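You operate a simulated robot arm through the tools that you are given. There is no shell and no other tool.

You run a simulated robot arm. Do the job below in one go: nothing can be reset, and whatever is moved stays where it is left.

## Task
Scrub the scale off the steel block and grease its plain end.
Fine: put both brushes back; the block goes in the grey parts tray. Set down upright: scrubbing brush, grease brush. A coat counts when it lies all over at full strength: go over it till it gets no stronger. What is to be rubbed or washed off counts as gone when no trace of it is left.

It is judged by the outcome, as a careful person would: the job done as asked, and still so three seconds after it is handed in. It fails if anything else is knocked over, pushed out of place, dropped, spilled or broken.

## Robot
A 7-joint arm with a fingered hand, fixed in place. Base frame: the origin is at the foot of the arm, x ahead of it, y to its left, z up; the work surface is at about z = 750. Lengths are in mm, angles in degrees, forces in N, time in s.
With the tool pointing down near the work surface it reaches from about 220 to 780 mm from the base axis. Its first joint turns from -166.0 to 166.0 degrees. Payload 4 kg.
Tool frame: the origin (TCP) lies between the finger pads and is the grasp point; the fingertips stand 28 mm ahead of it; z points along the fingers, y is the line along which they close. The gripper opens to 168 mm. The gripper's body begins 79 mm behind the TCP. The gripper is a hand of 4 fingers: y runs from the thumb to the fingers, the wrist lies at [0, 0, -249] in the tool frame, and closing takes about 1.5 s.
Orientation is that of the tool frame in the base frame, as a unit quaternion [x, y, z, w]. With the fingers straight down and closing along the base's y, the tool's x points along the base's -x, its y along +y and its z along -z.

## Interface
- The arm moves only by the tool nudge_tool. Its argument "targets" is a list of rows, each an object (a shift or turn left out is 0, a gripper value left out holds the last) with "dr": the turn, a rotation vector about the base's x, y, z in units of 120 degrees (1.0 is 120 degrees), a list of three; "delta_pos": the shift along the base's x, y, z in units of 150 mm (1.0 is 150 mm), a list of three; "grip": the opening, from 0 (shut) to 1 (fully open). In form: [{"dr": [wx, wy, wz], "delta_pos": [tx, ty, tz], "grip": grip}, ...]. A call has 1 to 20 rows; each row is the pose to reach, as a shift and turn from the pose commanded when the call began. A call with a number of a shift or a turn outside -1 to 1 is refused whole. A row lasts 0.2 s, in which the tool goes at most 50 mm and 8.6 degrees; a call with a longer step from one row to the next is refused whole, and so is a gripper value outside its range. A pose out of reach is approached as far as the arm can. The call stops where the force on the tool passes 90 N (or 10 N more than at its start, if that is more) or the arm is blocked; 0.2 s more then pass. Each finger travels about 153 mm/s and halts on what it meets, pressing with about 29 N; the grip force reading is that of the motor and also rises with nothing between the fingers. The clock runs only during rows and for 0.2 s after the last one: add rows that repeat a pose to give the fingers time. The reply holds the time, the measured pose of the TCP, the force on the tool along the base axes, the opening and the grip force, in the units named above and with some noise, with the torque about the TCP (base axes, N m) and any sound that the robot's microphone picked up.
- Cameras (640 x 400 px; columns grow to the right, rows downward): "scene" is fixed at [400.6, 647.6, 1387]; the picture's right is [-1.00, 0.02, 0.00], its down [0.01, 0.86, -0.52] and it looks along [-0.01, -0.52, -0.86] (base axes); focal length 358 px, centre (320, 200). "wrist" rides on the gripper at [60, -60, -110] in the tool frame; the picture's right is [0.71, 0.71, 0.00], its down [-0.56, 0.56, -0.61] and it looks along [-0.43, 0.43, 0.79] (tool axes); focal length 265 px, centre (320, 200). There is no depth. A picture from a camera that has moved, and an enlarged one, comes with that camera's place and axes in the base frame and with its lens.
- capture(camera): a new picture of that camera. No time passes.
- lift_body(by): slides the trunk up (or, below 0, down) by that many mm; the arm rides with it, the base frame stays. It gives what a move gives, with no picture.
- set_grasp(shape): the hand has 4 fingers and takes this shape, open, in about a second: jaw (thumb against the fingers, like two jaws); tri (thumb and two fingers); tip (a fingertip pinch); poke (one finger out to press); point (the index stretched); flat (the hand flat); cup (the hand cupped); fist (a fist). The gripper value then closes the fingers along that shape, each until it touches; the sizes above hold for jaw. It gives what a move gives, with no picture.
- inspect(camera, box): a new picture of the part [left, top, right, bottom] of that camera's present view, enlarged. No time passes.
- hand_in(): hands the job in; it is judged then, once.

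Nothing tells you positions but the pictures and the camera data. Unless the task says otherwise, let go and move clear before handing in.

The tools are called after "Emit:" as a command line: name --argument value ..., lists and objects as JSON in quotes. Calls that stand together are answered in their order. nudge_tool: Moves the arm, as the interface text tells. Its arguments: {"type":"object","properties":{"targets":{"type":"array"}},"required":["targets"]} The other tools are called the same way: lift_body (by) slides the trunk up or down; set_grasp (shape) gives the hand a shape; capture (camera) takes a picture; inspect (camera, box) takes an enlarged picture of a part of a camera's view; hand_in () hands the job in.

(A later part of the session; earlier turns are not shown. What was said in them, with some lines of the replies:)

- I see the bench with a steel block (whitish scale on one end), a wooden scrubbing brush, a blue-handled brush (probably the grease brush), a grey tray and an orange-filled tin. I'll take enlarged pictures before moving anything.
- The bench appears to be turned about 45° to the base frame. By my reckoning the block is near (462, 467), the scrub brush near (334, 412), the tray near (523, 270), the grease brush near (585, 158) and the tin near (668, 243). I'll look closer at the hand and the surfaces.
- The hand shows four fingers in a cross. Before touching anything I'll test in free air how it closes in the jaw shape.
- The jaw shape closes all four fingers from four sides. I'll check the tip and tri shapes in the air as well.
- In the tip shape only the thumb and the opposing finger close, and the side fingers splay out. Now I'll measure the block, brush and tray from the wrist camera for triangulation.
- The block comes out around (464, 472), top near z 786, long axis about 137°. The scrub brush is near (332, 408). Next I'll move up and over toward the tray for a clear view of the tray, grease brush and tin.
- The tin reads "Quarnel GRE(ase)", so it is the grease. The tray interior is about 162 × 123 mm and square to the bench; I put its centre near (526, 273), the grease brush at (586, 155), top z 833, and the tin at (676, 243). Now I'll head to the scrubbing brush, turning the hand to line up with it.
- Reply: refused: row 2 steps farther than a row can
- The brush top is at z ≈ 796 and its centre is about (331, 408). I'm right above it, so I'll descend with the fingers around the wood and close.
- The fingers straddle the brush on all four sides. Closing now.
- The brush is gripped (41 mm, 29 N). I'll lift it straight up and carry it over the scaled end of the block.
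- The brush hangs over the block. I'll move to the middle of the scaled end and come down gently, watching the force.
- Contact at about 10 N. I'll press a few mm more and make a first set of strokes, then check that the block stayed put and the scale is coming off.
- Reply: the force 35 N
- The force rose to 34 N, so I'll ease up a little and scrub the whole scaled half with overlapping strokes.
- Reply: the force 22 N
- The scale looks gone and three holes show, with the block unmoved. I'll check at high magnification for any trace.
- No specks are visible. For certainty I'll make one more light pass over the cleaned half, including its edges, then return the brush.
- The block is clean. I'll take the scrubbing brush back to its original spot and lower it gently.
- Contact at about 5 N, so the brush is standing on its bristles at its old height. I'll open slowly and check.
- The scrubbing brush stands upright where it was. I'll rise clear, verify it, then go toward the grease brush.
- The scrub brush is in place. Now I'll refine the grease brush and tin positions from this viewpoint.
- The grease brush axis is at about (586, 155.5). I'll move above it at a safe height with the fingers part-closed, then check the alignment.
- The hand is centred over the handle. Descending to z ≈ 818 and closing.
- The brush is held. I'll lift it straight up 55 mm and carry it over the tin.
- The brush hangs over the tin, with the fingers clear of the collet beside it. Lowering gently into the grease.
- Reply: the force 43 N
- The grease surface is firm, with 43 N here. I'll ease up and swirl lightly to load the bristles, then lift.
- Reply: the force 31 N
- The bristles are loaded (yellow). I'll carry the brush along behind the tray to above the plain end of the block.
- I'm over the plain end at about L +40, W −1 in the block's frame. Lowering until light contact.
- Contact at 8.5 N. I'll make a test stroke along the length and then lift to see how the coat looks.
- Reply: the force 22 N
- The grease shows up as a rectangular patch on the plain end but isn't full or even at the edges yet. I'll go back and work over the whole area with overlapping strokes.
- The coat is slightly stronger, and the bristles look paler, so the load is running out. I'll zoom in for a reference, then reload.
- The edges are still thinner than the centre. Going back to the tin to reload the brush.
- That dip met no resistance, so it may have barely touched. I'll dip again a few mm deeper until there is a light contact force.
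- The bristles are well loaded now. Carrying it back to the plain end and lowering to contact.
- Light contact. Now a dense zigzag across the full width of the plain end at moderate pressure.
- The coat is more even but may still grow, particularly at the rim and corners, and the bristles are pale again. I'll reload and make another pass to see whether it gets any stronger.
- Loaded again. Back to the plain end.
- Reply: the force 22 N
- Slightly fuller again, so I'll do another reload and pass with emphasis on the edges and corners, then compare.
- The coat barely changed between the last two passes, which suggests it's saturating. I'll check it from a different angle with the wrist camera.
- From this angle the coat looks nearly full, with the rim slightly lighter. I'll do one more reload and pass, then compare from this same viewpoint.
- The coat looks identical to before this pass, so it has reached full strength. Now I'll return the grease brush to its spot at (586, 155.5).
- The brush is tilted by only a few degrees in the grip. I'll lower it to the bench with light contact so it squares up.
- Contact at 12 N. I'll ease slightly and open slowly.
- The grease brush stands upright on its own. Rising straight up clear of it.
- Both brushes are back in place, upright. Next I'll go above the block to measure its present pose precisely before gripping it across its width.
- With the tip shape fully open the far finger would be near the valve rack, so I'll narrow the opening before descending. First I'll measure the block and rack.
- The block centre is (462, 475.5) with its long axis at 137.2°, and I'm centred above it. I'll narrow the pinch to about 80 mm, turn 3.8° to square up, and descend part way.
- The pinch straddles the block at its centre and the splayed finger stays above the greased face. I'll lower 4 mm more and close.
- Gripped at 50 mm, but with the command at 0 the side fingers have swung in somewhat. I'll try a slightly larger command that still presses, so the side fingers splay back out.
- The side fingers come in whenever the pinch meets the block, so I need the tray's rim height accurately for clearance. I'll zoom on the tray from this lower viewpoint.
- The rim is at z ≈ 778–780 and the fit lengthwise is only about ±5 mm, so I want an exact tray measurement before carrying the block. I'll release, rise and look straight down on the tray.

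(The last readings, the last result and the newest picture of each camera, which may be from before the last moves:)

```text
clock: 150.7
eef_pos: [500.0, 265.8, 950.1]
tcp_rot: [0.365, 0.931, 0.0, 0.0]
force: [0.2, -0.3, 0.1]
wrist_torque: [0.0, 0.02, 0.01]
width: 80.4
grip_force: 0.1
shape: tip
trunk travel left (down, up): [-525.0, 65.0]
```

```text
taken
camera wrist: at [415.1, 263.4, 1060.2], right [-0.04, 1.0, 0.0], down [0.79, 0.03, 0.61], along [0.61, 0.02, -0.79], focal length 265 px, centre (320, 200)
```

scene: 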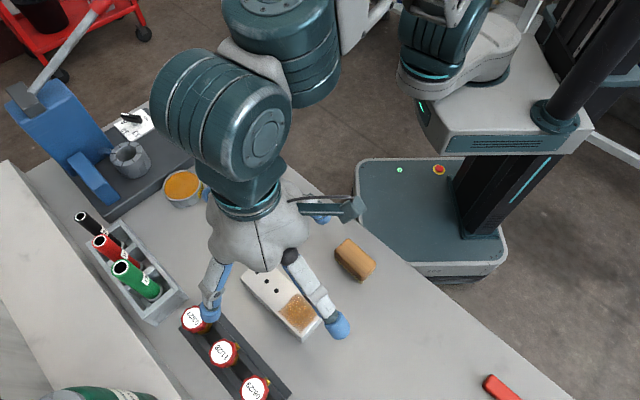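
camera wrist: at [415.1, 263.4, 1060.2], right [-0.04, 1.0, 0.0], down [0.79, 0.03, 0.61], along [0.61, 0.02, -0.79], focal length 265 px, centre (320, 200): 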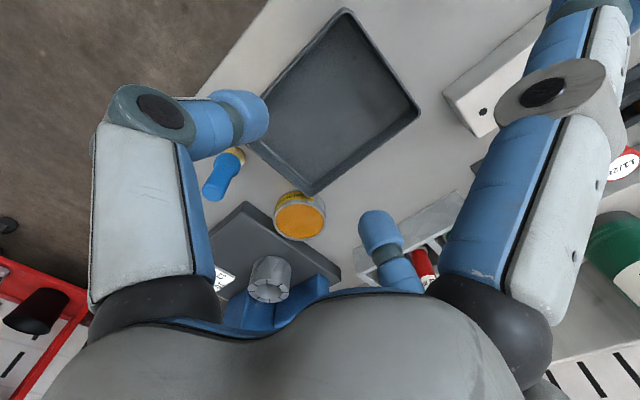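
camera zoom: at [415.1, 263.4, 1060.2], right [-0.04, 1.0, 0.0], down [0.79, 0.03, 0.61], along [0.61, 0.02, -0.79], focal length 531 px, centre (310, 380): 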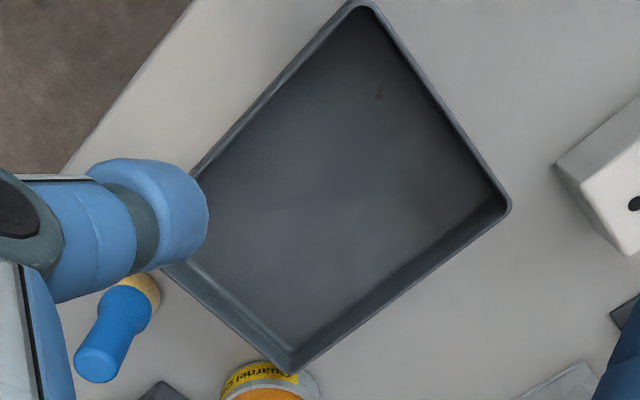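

Emit:
inspect --camera "wrist" --box '[315, 0, 375, 40]'

Emit:
inspect --camera "wrist" --box '[380, 90, 440, 130]'

Emit:
inspect --camera "wrist" --box '[280, 165, 340, 205]'

Emit:
inspect --camera "wrist" --box '[225, 120, 285, 160]'

```text
10.00 times, centred on (345, 20) of wrist
camera zoom: at [415.1, 263.4, 1060.2], right [-0.04, 1.0, 0.0], down [0.79, 0.03, 0.61], along [0.61, 0.02, -0.79], focal length 2654 px, centre (70, 2000)
```

zoom: 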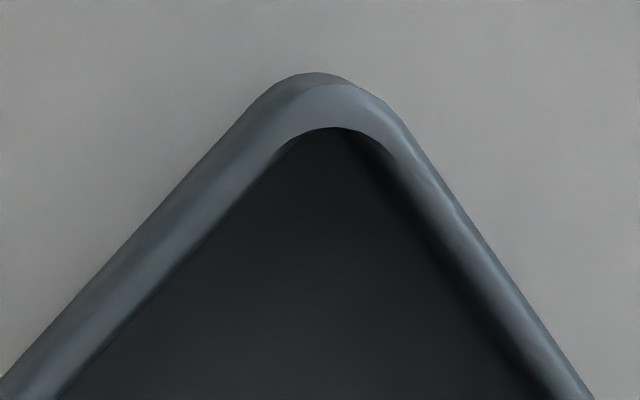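

```text
10.00 times, centred on (410, 110) of wrist
camera zoom: at [415.1, 263.4, 1060.2], right [-0.04, 1.0, 0.0], down [0.79, 0.03, 0.61], along [0.61, 0.02, -0.79], focal length 2654 px, centre (-580, 1100)
```

zoom: 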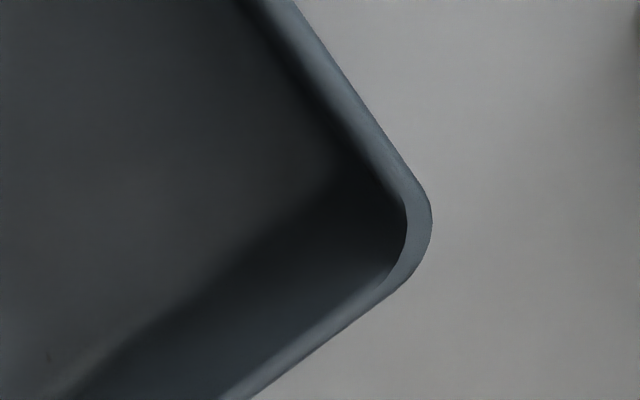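

```text
10.00 times, centred on (310, 185) of wrist
camera zoom: at [415.1, 263.4, 1060.2], right [-0.04, 1.0, 0.0], down [0.79, 0.03, 0.61], along [0.61, 0.02, -0.79], focal length 2654 px, centre (420, 350)
```

zoom: 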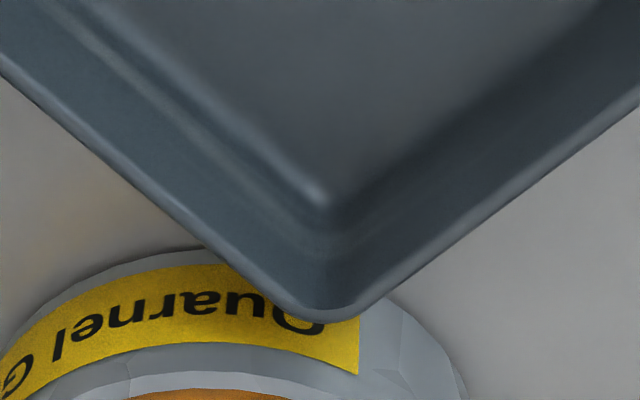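

```text
10.00 times, centred on (255, 140) of wrist
camera zoom: at [415.1, 263.4, 1060.2], right [-0.04, 1.0, 0.0], down [0.79, 0.03, 0.61], along [0.61, 0.02, -0.79], focal length 2654 px, centre (970, 800)
```

zoom: 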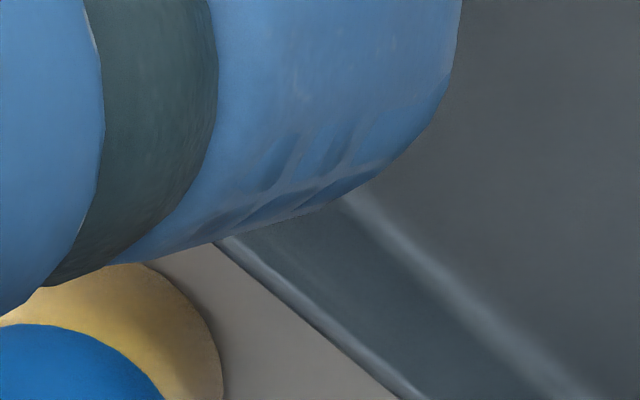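

I now have the tray: inner length 164 mm at the rim (u −261 to −96.5), inner width about 125 mm, and the target block centre is ≈ (527.3, 274.5) with the block turned to 135°. Heading back to the block to grip it a little higher.

Emit:
nudge_tool --targets '[{"delta_pos": [-0.05, 0.25, 0], "grip": 0.48}, {"delta_pos": [-0.1, 0.5, 0], "grip": 0.48}, {"delta_pos": [-0.15, 0.75, 0], "grip": 0.48}, {"delta_pos": [-0.2, 1.0, 0], "grip": 0.48}]'

Emit:
nudge_tool --targets '[{"delta_pos": [-0.03, 0.2, 0], "grip": 0.48}, {"delta_pos": [-0.053, 0.387, 0], "grip": 0.48}, {"delta_pos": [-0.053, 0.387, -0.3], "grip": 0.48}, {"delta_pos": [-0.053, 0.387, -0.6], "grip": 0.48}, {"delta_pos": [-0.053, 0.387, -0.6], "grip": 0.48}]'

Emit:
capture --camera "wrist"

Emit:
inspect --camera "wrist" --box '[210, 0, 480, 240]'

```text
clock: 151.7
eef_pos: [468.9, 418.7, 949.3]
tcp_rot: [0.365, 0.931, 0.0, 0.0]
force: [-0.1, 0.2, 0.6]
wrist_torque: [0.0, -0.02, -0.02]
width: 80.3
grip_force: 0.0
shape: tip
trunk travel left (down, up): [-525.0, 65.0]
```

```text
clock: 152.9
eef_pos: [460.6, 476.6, 858.1]
tcp_rot: [0.364, 0.931, 0.0, 0.0]
force: [0.2, 0.1, -0.8]
wrist_torque: [0.0, 0.04, -0.03]
width: 80.2
grip_force: 0.1
shape: tip
trunk travel left (down, up): [-525.0, 65.0]
```

```text
taken
camera wrist: at [376.8, 472.8, 967.6], right [-0.04, 1.0, 0.0], down [0.79, 0.03, 0.61], along [0.61, 0.02, -0.79], focal length 265 px, centre (320, 200)
```

wrist: 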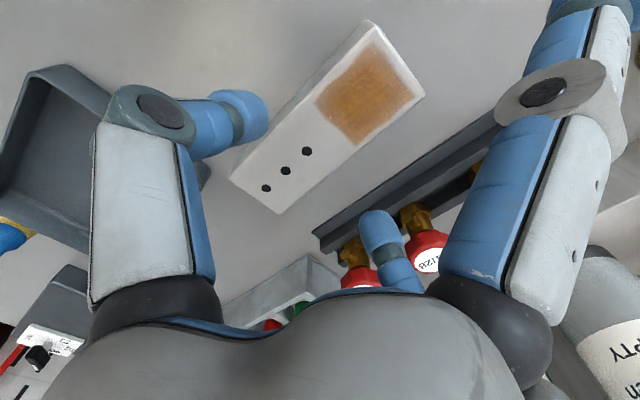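

```text
1.67 times, centred on (345, 120) of wrist
camera zoom: at [376.8, 472.8, 967.6], right [-0.04, 1.0, 0.0], down [0.79, 0.03, 0.61], along [0.61, 0.02, -0.79], focal length 442 px, centre (278, 333)
```

zoom: 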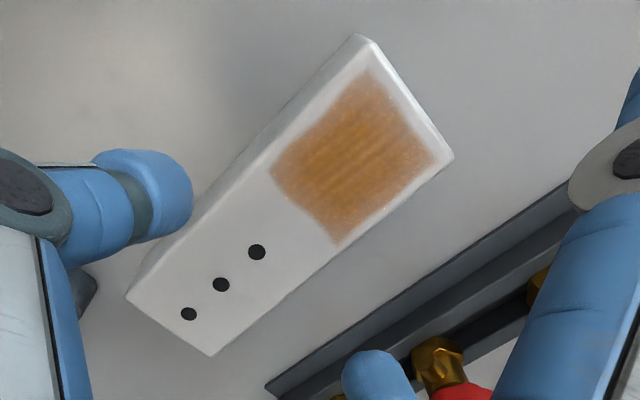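

Emit:
nudge_tool --targets '[{"delta_pos": [-0.009, -0.01, -0.15], "grip": 0.48}, {"delta_pos": [-0.009, -0.01, -0.3], "grip": 0.48}, {"delta_pos": [-0.009, -0.01, -0.41], "grip": 0.48}, {"delta_pos": [-0.009, -0.01, -0.41], "grip": 0.42}, {"delta_pos": [-0.009, -0.01, -0.41], "grip": 0.36}, {"delta_pos": [-0.009, -0.01, -0.41], "grip": 0.3}, {"delta_pos": [-0.009, -0.01, -0.41], "grip": 0.2}, {"delta_pos": [-0.009, -0.01, -0.41], "grip": 0.1}, {"delta_pos": [-0.009, -0.01, -0.41], "grip": 0.0}, {"delta_pos": [-0.009, -0.01, -0.41], "grip": 0.0}]'

Emit:
capture --camera "wrist"

Emit:
inspect --camera "scene" --box '[200, 230, 340, 370]'

```text
clock: 155.1
eef_pos: [461.5, 473.2, 796.6]
tcp_rot: [0.365, 0.931, 0.0, 0.0]
force: [-0.2, -0.1, 0.4]
wrist_torque: [-0.03, -0.02, -0.02]
width: 49.5
grip_force: 29.1
shape: tip
trunk travel left (down, up): [-525.0, 65.0]
```

```text
taken
camera wrist: at [376.0, 470.8, 907.1], right [-0.04, 1.0, 0.0], down [0.79, 0.03, 0.61], along [0.61, 0.02, -0.79], focal length 265 px, centre (320, 200)
```

wrist: 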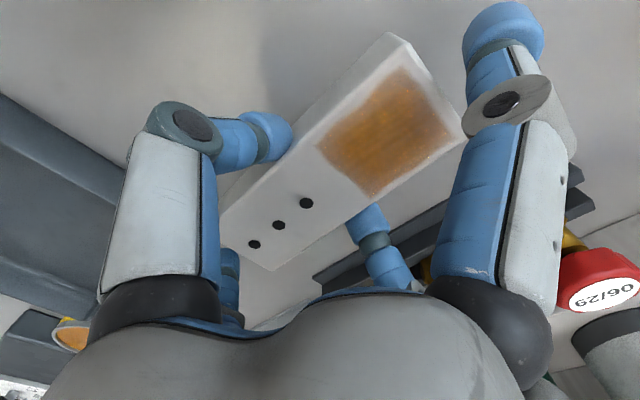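

```text
2.86 times, centred on (270, 300) of scene
camera zoom: at [400.6, 647.6, 1387.0], right [-1.0, 0.02, 0.0], down [0.01, 0.86, -0.52], along [-0.01, -0.52, -0.86], focal length 1024 px, centre (463, -86)
```

zoom: 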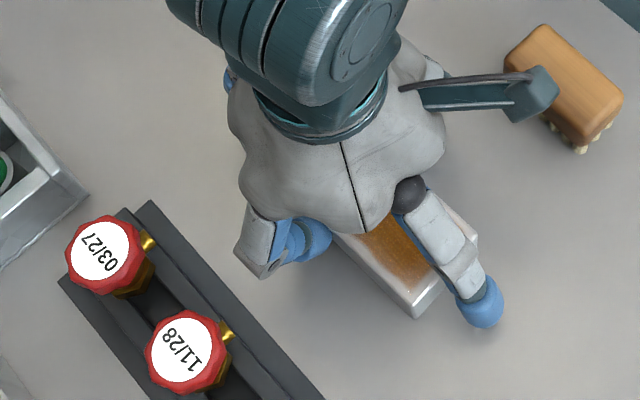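

Gripped. I'll test the hold with a small lift first.

Emit:
nudge_tool --targets '[{"delta_pos": [0, 0, 0.015], "grip": 0}, {"delta_pos": [0, 0, 0.03], "grip": 0}, {"delta_pos": [0, 0, 0.05], "grip": 0}, {"delta_pos": [0, 0, 0.067], "grip": 0}, {"delta_pos": [0, 0, 0.067], "grip": 0}, {"delta_pos": [0, 0, 0.067], "grip": 0}]'

Emit:
capture --camera "wrist"

Emit:
inspect --camera "scene" --box '[200, 230, 340, 370]'

```text
clock: 156.5
eef_pos: [459.8, 473.7, 808.2]
tcp_rot: [0.364, 0.931, 0.0, 0.0]
force: [0.2, -0.4, -4.3]
wrist_torque: [0.0, 0.02, -0.02]
width: 49.6
grip_force: 28.9
shape: tip
trunk travel left (down, up): [-525.0, 65.0]
```

```text
taken
camera wrist: at [374.9, 471.1, 918.2], right [-0.04, 1.0, 0.0], down [0.79, 0.03, 0.61], along [0.61, 0.02, -0.79], focal length 265 px, centre (320, 200)
```

wrist: 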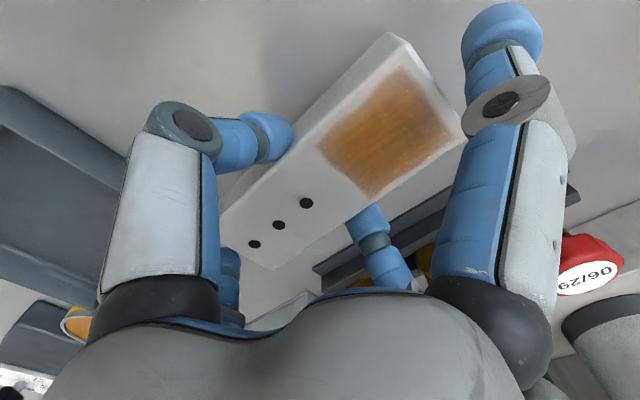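

```text
2.86 times, centred on (270, 300) of scene
camera zoom: at [400.6, 647.6, 1387.0], right [-1.0, 0.02, 0.0], down [0.01, 0.86, -0.52], along [-0.01, -0.52, -0.86], focal length 1024 px, centre (463, -86)
```

zoom: 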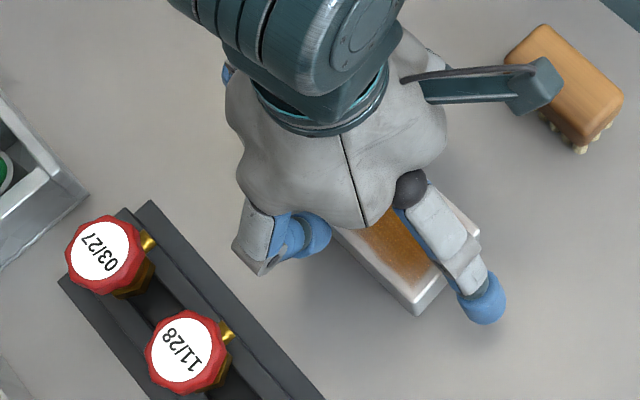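

It weighs only about 0.4 kg and holds firmly without slipping. I'll measure how the block sits in the hand.

Emit:
inspect --camera "wrist" --box '[330, 20, 490, 160]'

Emit:
inspect --camera "wrist" --box '[200, 150, 330, 290]'

```text
2.86 times, centred on (410, 90) of wrist
camera zoom: at [374.9, 471.1, 918.2], right [-0.04, 1.0, 0.0], down [0.79, 0.03, 0.61], along [0.61, 0.02, -0.79], focal length 758 px, centre (63, 514)
```

zoom: 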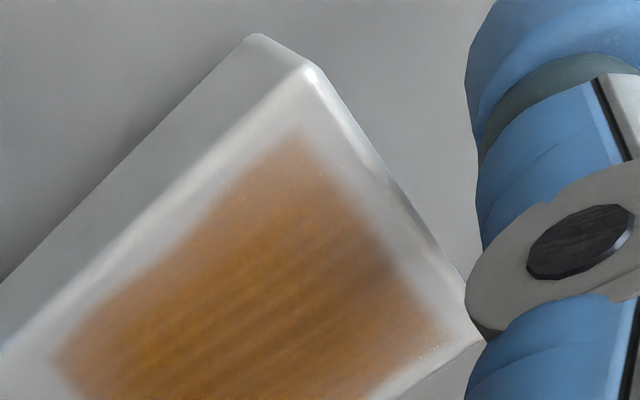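

```text
2.86 times, centred on (265, 220) of wrist
camera zoom: at [374.9, 471.1, 918.2], right [-0.04, 1.0, 0.0], down [0.79, 0.03, 0.61], along [0.61, 0.02, -0.79], focal length 758 px, centre (477, 143)
```

zoom: 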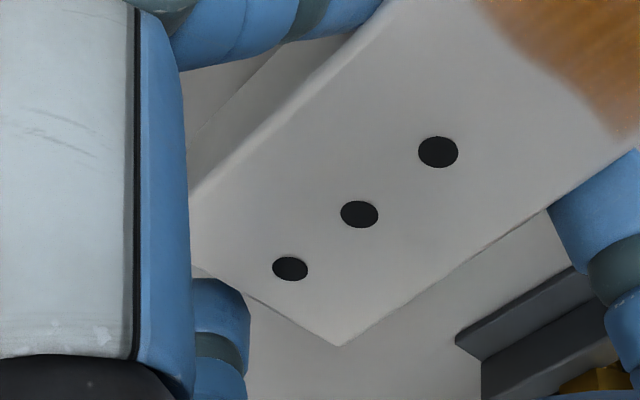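

The block sits centred in the hand (about 1 mm off), turned about 136°. I'll lift it 60 mm and carry it over the tray, turning it about −1.2° to square with the walls.

Emit:
nudge_tool --targets '[{"delta_pos": [0, 0, 0.1], "grip": 0}, {"delta_pos": [0, 0, 0.25], "grip": 0}, {"delta_pos": [0, 0, 0.4], "grip": 0}, {"dr": [0, 0, -0.004], "delta_pos": [0.075, -0.22, 0.4], "grip": 0}, {"dr": [0, 0, -0.01], "delta_pos": [0.15, -0.44, 0.4], "grip": 0}, {"dr": [0, 0, -0.01], "delta_pos": [0.225, -0.66, 0.4], "grip": 0}, {"dr": [0, 0, -0.01], "delta_pos": [0.3, -0.88, 0.4], "grip": 0}, {"dr": [0, 0, -0.01], "delta_pos": [0.335, -1.0, 0.4], "grip": 0}]'

Emit:
nudge_tool --targets '[{"delta_pos": [0.05, -0.15, 0], "grip": 0}, {"delta_pos": [0.11, -0.327, 0], "grip": 0}, {"delta_pos": [0.11, -0.327, 0], "grip": 0}]'

Emit:
capture --camera "wrist"

Emit:
inspect --camera "scene" --box '[170, 100, 340, 270]'

```text
clock: 158.3
eef_pos: [512.5, 322.7, 867.2]
tcp_rot: [0.375, 0.927, 0.0, 0.0]
force: [0.8, 0.2, -3.1]
wrist_torque: [-0.02, 0.02, -0.01]
width: 49.4
grip_force: 29.0
shape: tip
trunk travel left (down, up): [-525.0, 65.0]
```

```text
clock: 159.1
eef_pos: [527.5, 274.3, 866.3]
tcp_rot: [0.375, 0.927, 0.0, 0.0]
force: [0.3, -0.3, -4.0]
wrist_torque: [-0.01, 0.01, 0.03]
width: 49.6
grip_force: 29.3
shape: tip
trunk travel left (down, up): [-525.0, 65.0]
```

```text
taken
camera wrist: at [443.9, 272.7, 977.1], right [-0.02, 1.0, 0.0], down [0.79, 0.01, 0.61], along [0.61, 0.01, -0.79], focal length 265 px, centre (320, 200)
```

wrist: 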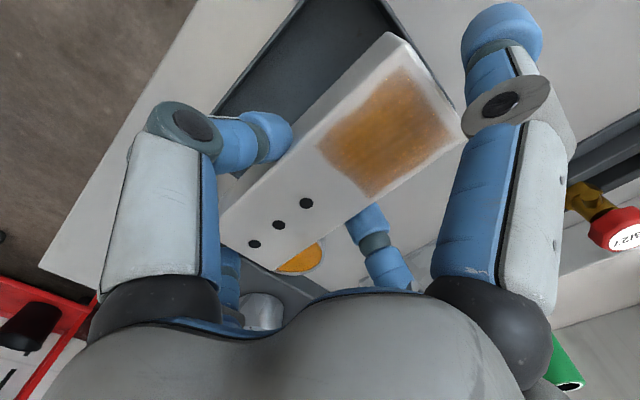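

```text
2.35 times, centred on (255, 185) of scene
camera zoom: at [400.6, 647.6, 1387.0], right [-1.0, 0.02, 0.0], down [0.01, 0.86, -0.52], along [-0.01, -0.52, -0.86], focal length 843 px, centre (473, 235)
```

zoom: 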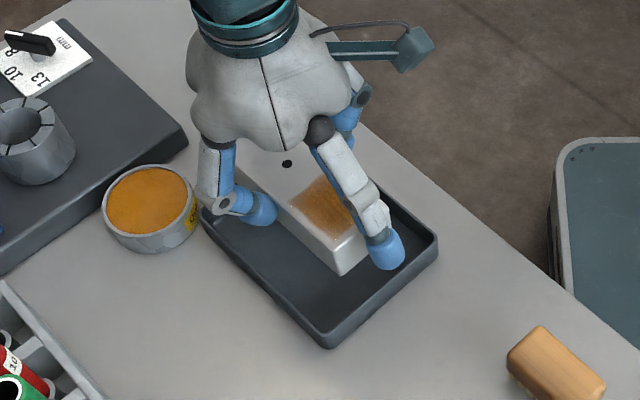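

I'm over the tray. I'll correct about 2.4 mm along the length and lower until the block is just inside the rim, then check the clearances.

Emit:
nudge_tool --targets '[{"delta_pos": [-0.0113, 0.0107, -0.05], "grip": 0}, {"delta_pos": [-0.0113, 0.0107, -0.15], "grip": 0}, {"delta_pos": [-0.0113, 0.0107, -0.2], "grip": 0}, {"delta_pos": [-0.0113, 0.0107, -0.24], "grip": 0}, {"delta_pos": [-0.0113, 0.0107, -0.24], "grip": 0}]'

Emit:
capture --camera "wrist"

Emit:
inspect --camera "scene" --box '[190, 130, 320, 260]'

```text
clock: 160.3
eef_pos: [526.8, 275.3, 833.0]
tcp_rot: [0.375, 0.927, 0.0, 0.0]
force: [-0.6, 1.0, -3.4]
wrist_torque: [0.0, -0.01, -0.01]
width: 49.5
grip_force: 29.3
shape: tip
trunk travel left (down, up): [-525.0, 65.0]
```

```text
taken
camera wrist: at [441.1, 274.2, 943.0], right [-0.02, 1.0, 0.0], down [0.79, 0.01, 0.61], along [0.61, 0.01, -0.79], focal length 265 px, centre (320, 200)
```

wrist: 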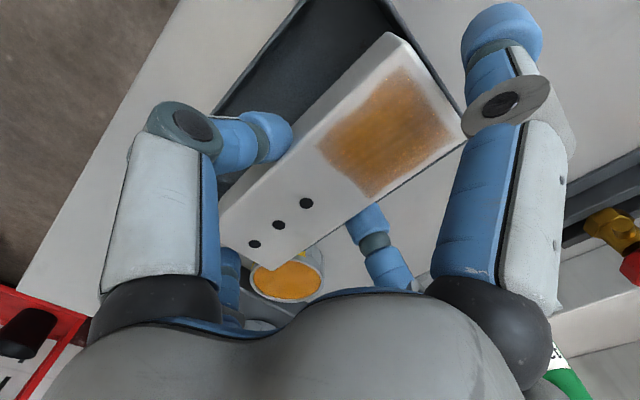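

```text
3.08 times, centred on (255, 195) of scene
camera zoom: at [400.6, 647.6, 1387.0], right [-1.0, 0.02, 0.0], down [0.01, 0.86, -0.52], along [-0.01, -0.52, -0.86], focal length 1103 px, centre (520, 215)
```

zoom: 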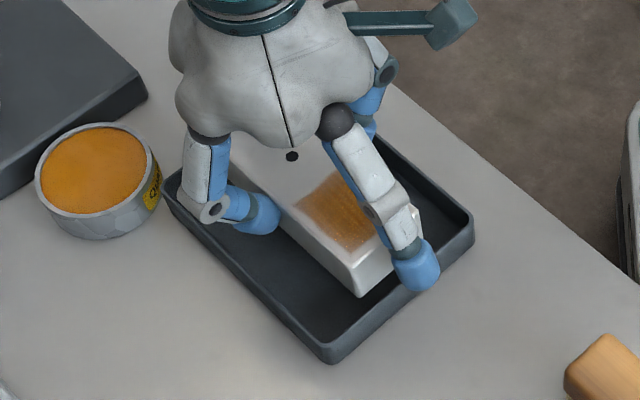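

Emit:
inspect --camera "wrist" --box '[370, 0, 480, 140]'

Emit:
inspect --camera "wrist" --box '[200, 170, 340, 300]'

```text
2.86 times, centred on (425, 70) of wrist
camera zoom: at [441.1, 274.2, 943.0], right [-0.02, 1.0, 0.0], down [0.79, 0.01, 0.61], along [0.61, 0.01, -0.79], focal length 758 px, centre (20, 571)
```

zoom: 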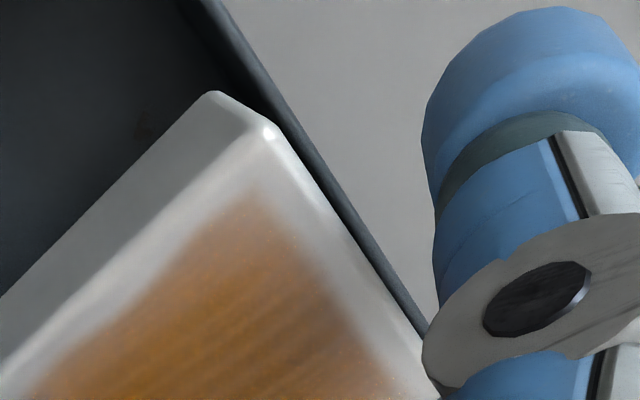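

```text
3.08 times, centred on (270, 235) of wrist
camera zoom: at [441.1, 274.2, 943.0], right [-0.02, 1.0, 0.0], down [0.79, 0.01, 0.61], along [0.61, 0.01, -0.79], focal length 817 px, centre (474, 92)
```

zoom: 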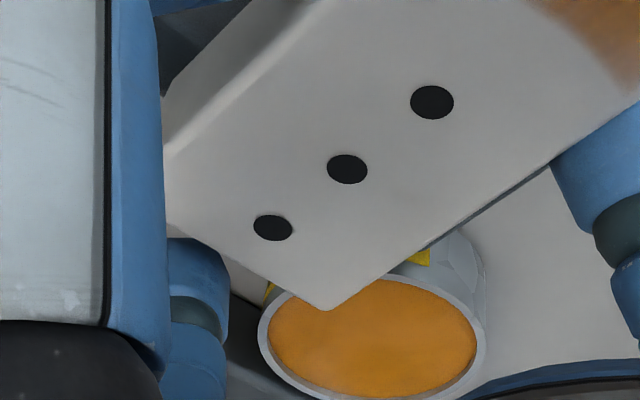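

The block will clear by about 6 mm and 9 mm at the two ends, and widely at the sides. Lowering straight down into the tray.

Emit:
nudge_tool --targets '[{"delta_pos": [-0.003, 0.003, -0.06], "grip": 0}, {"delta_pos": [0, 0, -0.13], "grip": 0}, {"delta_pos": [0, 0, -0.18], "grip": 0}, {"delta_pos": [0, 0, -0.195], "grip": 0}, {"delta_pos": [0, 0, -0.195], "grip": 0}]'

Emit:
capture --camera "wrist"

Emit:
inspect --camera "scene" --box '[190, 130, 320, 260]'

```text
clock: 161.5
eef_pos: [525.1, 276.9, 804.2]
tcp_rot: [0.374, 0.927, 0.0, 0.0]
force: [-0.1, -0.6, -2.7]
wrist_torque: [-0.02, 0.01, 0.0]
width: 49.5
grip_force: 28.9
shape: tip
trunk travel left (down, up): [-525.0, 65.0]
```

```text
taken
camera wrist: at [440.8, 275.3, 913.0], right [-0.02, 1.0, 0.0], down [0.79, 0.01, 0.61], along [0.61, 0.01, -0.79], focal length 265 px, centre (320, 200)
```

wrist: 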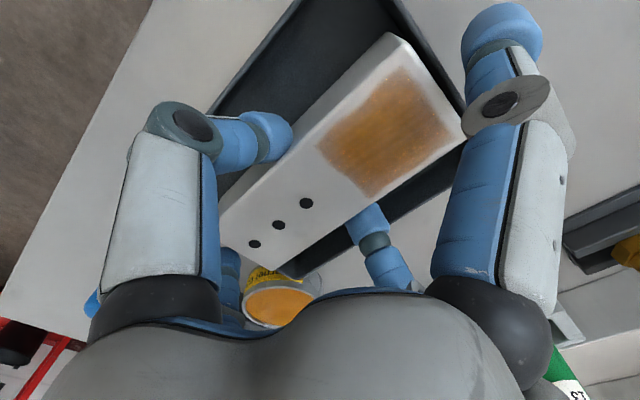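

```text
3.08 times, centred on (255, 195) of scene
camera zoom: at [400.6, 647.6, 1387.0], right [-1.0, 0.02, 0.0], down [0.01, 0.86, -0.52], along [-0.01, -0.52, -0.86], focal length 1103 px, centre (520, 215)
```

zoom: 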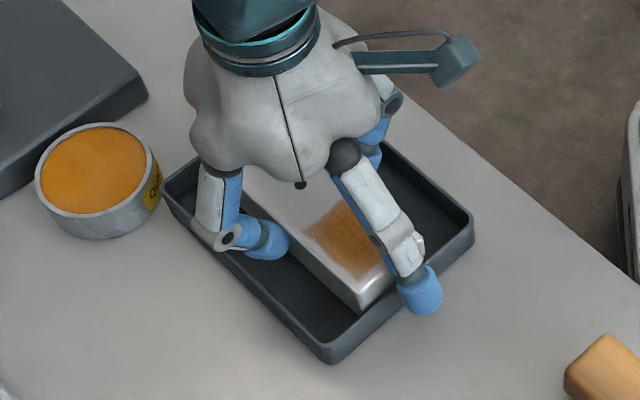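

Emit:
nudge_tool --targets '[{"delta_pos": [0, 0, -0.01], "grip": 0}, {"delta_pos": [0, 0, -0.018], "grip": 0}, {"delta_pos": [0, 0, -0.018], "grip": 0}]'

```text
clock: 162.3
eef_pos: [525.1, 275.8, 800.7]
tcp_rot: [0.375, 0.927, 0.001, 0.0]
force: [0.9, 0.7, 5.9]
wrist_torque: [0.0, 0.0, -0.01]
width: 49.7
grip_force: 29.2
shape: tip
trunk travel left (down, up): [-525.0, 65.0]
```

The block rests on the tray floor. I'll open just enough to let go and rise straight up.

Emit:
nudge_tool --targets '[{"delta_pos": [0, 0, 0.005], "grip": 0.29}, {"delta_pos": [0, 0, 0.005], "grip": 0.31}, {"delta_pos": [0, 0, 0.005], "grip": 0.34}, {"delta_pos": [0, 0, 0.005], "grip": 0.37}, {"delta_pos": [0, 0, 0.005], "grip": 0.38}, {"delta_pos": [0, 0, 0.005], "grip": 0.38}]'

Emit:
capture --camera "wrist"

Emit:
inspect --camera "scene" --box '[170, 90, 330, 260]'

```text
clock: 163.7
eef_pos: [525.6, 274.8, 801.0]
tcp_rot: [0.374, 0.927, 0.0, -0.001]
force: [0.6, 0.4, -0.1]
wrist_torque: [0.03, -0.01, 0.02]
width: 63.3
grip_force: 0.1
shape: tip
trunk travel left (down, up): [-525.0, 65.0]
```

```text
taken
camera wrist: at [440.5, 274.6, 911.0], right [-0.02, 1.0, 0.0], down [0.79, 0.01, 0.61], along [0.61, 0.01, -0.79], focal length 265 px, centre (320, 200)
```

wrist: 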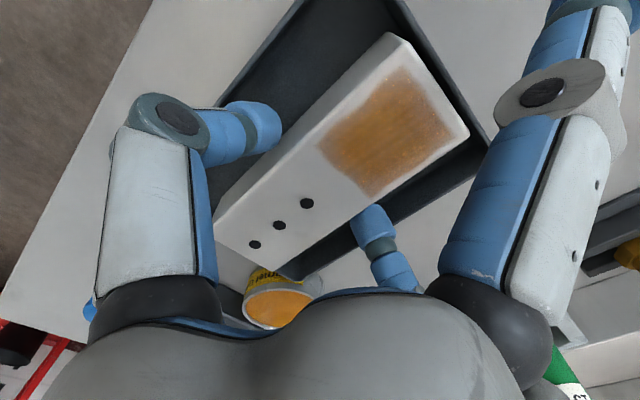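

```text
2.35 times, centred on (250, 175) of scene
camera zoom: at [400.6, 647.6, 1387.0], right [-1.0, 0.02, 0.0], down [0.01, 0.86, -0.52], along [-0.01, -0.52, -0.86], focal length 843 px, centre (485, 259)
```

zoom: 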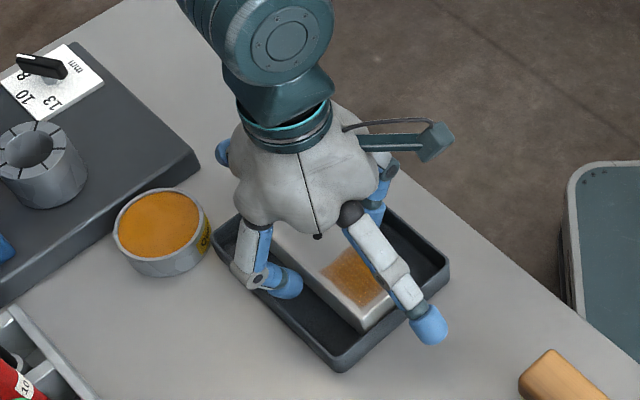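

Released cleanly. Rising straight up now.

Emit:
nudge_tool --targets '[{"delta_pos": [0, 0, 0.1], "grip": 0.38}, {"delta_pos": [0, 0, 0.3], "grip": 0.38}, {"delta_pos": [0, 0, 0.6], "grip": 0.38}, {"delta_pos": [0, 0, 0.9], "grip": 0.38}, {"delta_pos": [0, 0, 1.0], "grip": 0.38}]'

Emit:
nudge_tool --targets '[{"delta_pos": [-0.15, 0.05, 0.15], "grip": 0.38}, {"delta_pos": [-0.35, 0.1, 0.3], "grip": 0.38}, {"delta_pos": [-0.6, 0.15, 0.4], "grip": 0.38}, {"delta_pos": [-0.85, 0.2, 0.5], "grip": 0.38}, {"delta_pos": [-1.0, 0.2, 0.6], "grip": 0.38}]'

Emit:
capture --camera "scene"

Emit:
inspect --camera "scene" --box '[170, 120, 320, 260]'

Emit:
capture --camera "wrist"

```text
clock: 164.9
eef_pos: [525.6, 276.1, 951.0]
tcp_rot: [0.374, 0.927, 0.001, 0.0]
force: [0.5, -0.2, 0.0]
wrist_torque: [-0.02, -0.02, 0.0]
width: 63.6
grip_force: 0.0
shape: tip
trunk travel left (down, up): [-525.0, 65.0]
```

```text
clock: 166.1
eef_pos: [372.7, 304.3, 1040.1]
tcp_rot: [0.376, 0.927, 0.0, 0.0]
force: [-0.9, 1.0, 0.7]
wrist_torque: [0.0, 0.01, -0.02]
width: 63.7
grip_force: 0.0
shape: tip
trunk travel left (down, up): [-525.0, 65.0]
```

```text
taken
```

scene: 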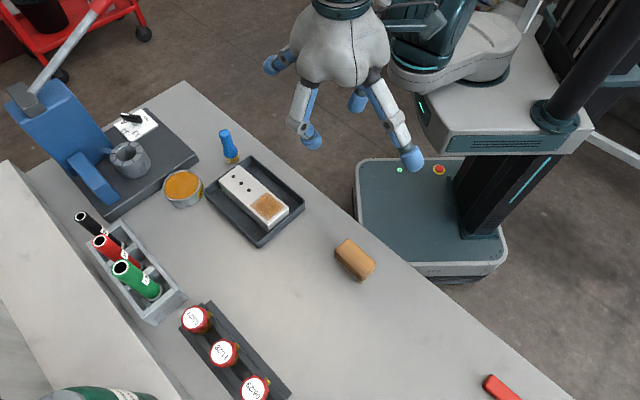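

```text
2.86 times, centred on (245, 190) of scene
camera zoom: at [400.6, 647.6, 1387.0], right [-1.0, 0.02, 0.0], down [0.01, 0.86, -0.52], along [-0.01, -0.52, -0.86], focal length 1024 px, centre (534, 229)
```

zoom: 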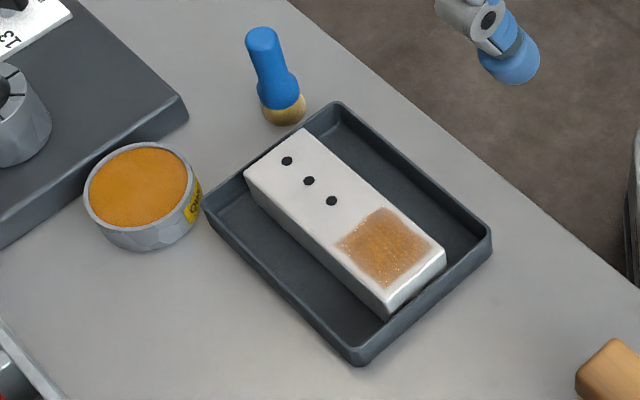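

```text
taken
camera wrist: at [288.8, 304.4, 1149.8], right [-0.02, 1.0, 0.0], down [0.79, 0.01, 0.61], along [0.61, 0.01, -0.79], focal length 265 px, centre (320, 200)
```

wrist: 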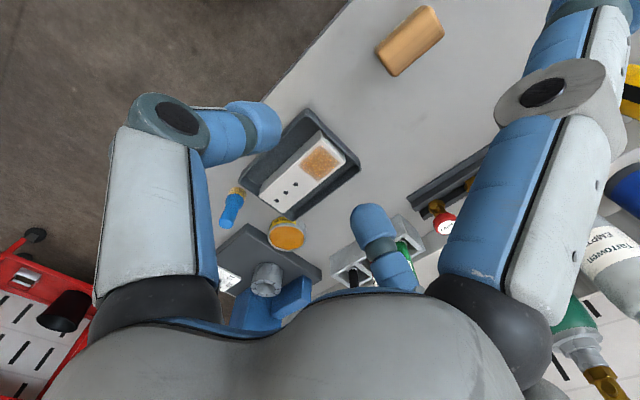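

The block lies flat in the tray and both brushes are back. A last close check of the block, brushes and surroundings.

Emit:
inspect --camera "scene" --box '[215, 155, 300, 235]'

Emit:
inspect --camera "scene" --box '[325, 230, 385, 290]'

Emit:
inspect --camera "scene" --box '[155, 120, 255, 215]'

Emit:
inspect --camera "scene" --box '[200, 230, 400, 400]'

```text
5.00 times, centred on (258, 195) of scene
camera zoom: at [400.6, 647.6, 1387.0], right [-1.0, 0.02, 0.0], down [0.01, 0.86, -0.52], along [-0.01, -0.52, -0.86], focal length 1792 px, centre (632, 225)
```

zoom: 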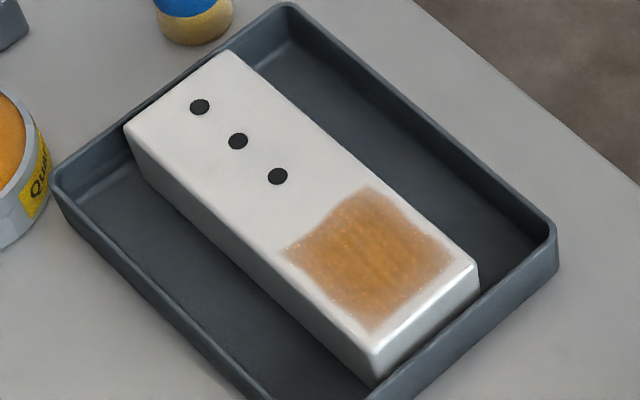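

```text
6.67 times, centred on (355, 260) of scene
camera zoom: at [400.6, 647.6, 1387.0], right [-1.0, 0.02, 0.0], down [0.01, 0.86, -0.52], along [-0.01, -0.52, -0.86], focal length 2389 px, centre (87, -200)
```

zoom: 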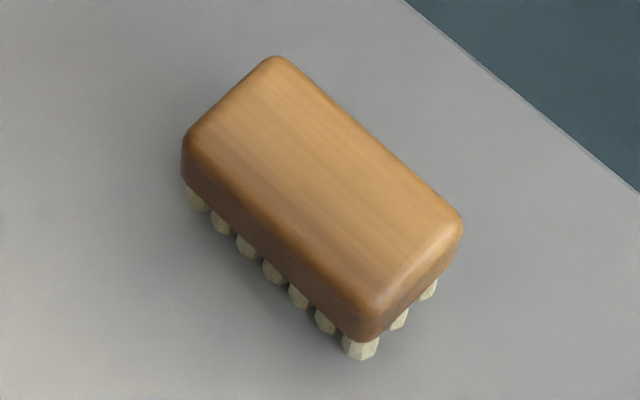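

```text
4.21 times, centred on (205, 168) of scene
camera zoom: at [400.6, 647.6, 1387.0], right [-1.0, 0.02, 0.0], down [0.01, 0.86, -0.52], along [-0.01, -0.52, -0.86], focal length 1509 px, centre (804, 337)
```

zoom: 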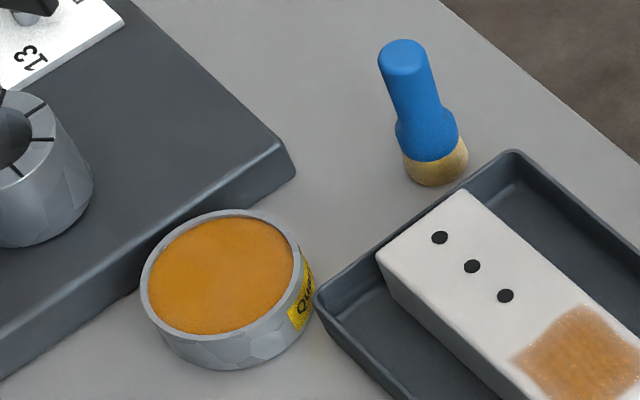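

```text
2.35 times, centred on (300, 315) of scene
camera zoom: at [400.6, 647.6, 1387.0], right [-1.0, 0.02, 0.0], down [0.01, 0.86, -0.52], along [-0.01, -0.52, -0.86], focal length 843 px, centre (367, -71)
```

zoom: 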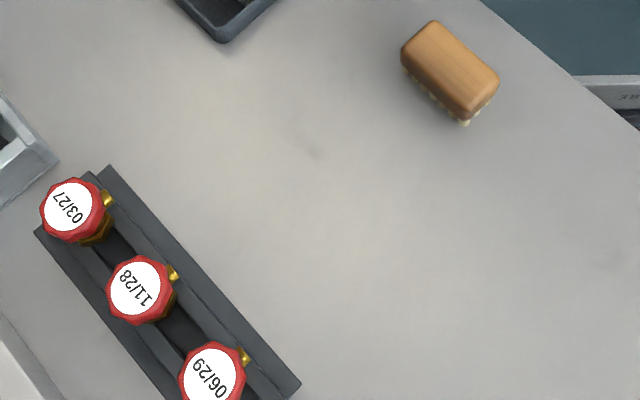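

Everything matches what was asked:
- **Block:** the scale is gone and the plain end has a full grease coat. It sits flat in the grey tray.
- **Brushes:** both stand upright at their original spots.
- **Surroundings:** nothing else has moved and the arm is clear.

Handing in.

Emit:
hand_in

```text
The job is handed in.
```

The job is handed in. I don't have the judge's result yet.

- **Block:** the scale is scrubbed off its top face, with no specks visible at high magnification. The plain end carries a grease coat that stopped getting stronger over the last two passes. The coat fills a fixed rectangle on the plain end; a narrow strip along the edges never took grease, even with the brush run over it. The block lies flat in the grey parts tray.
- **Scrubbing brush:** it stands on its bristles where it was at the start.
- **Grease brush:** it stands upright where it was at the start, with some grease still on the bristles.
- **Everything else:** the tray, tin, valves, tubes and press show no change in the final pictures, and the hand is empty and clear of the bench.
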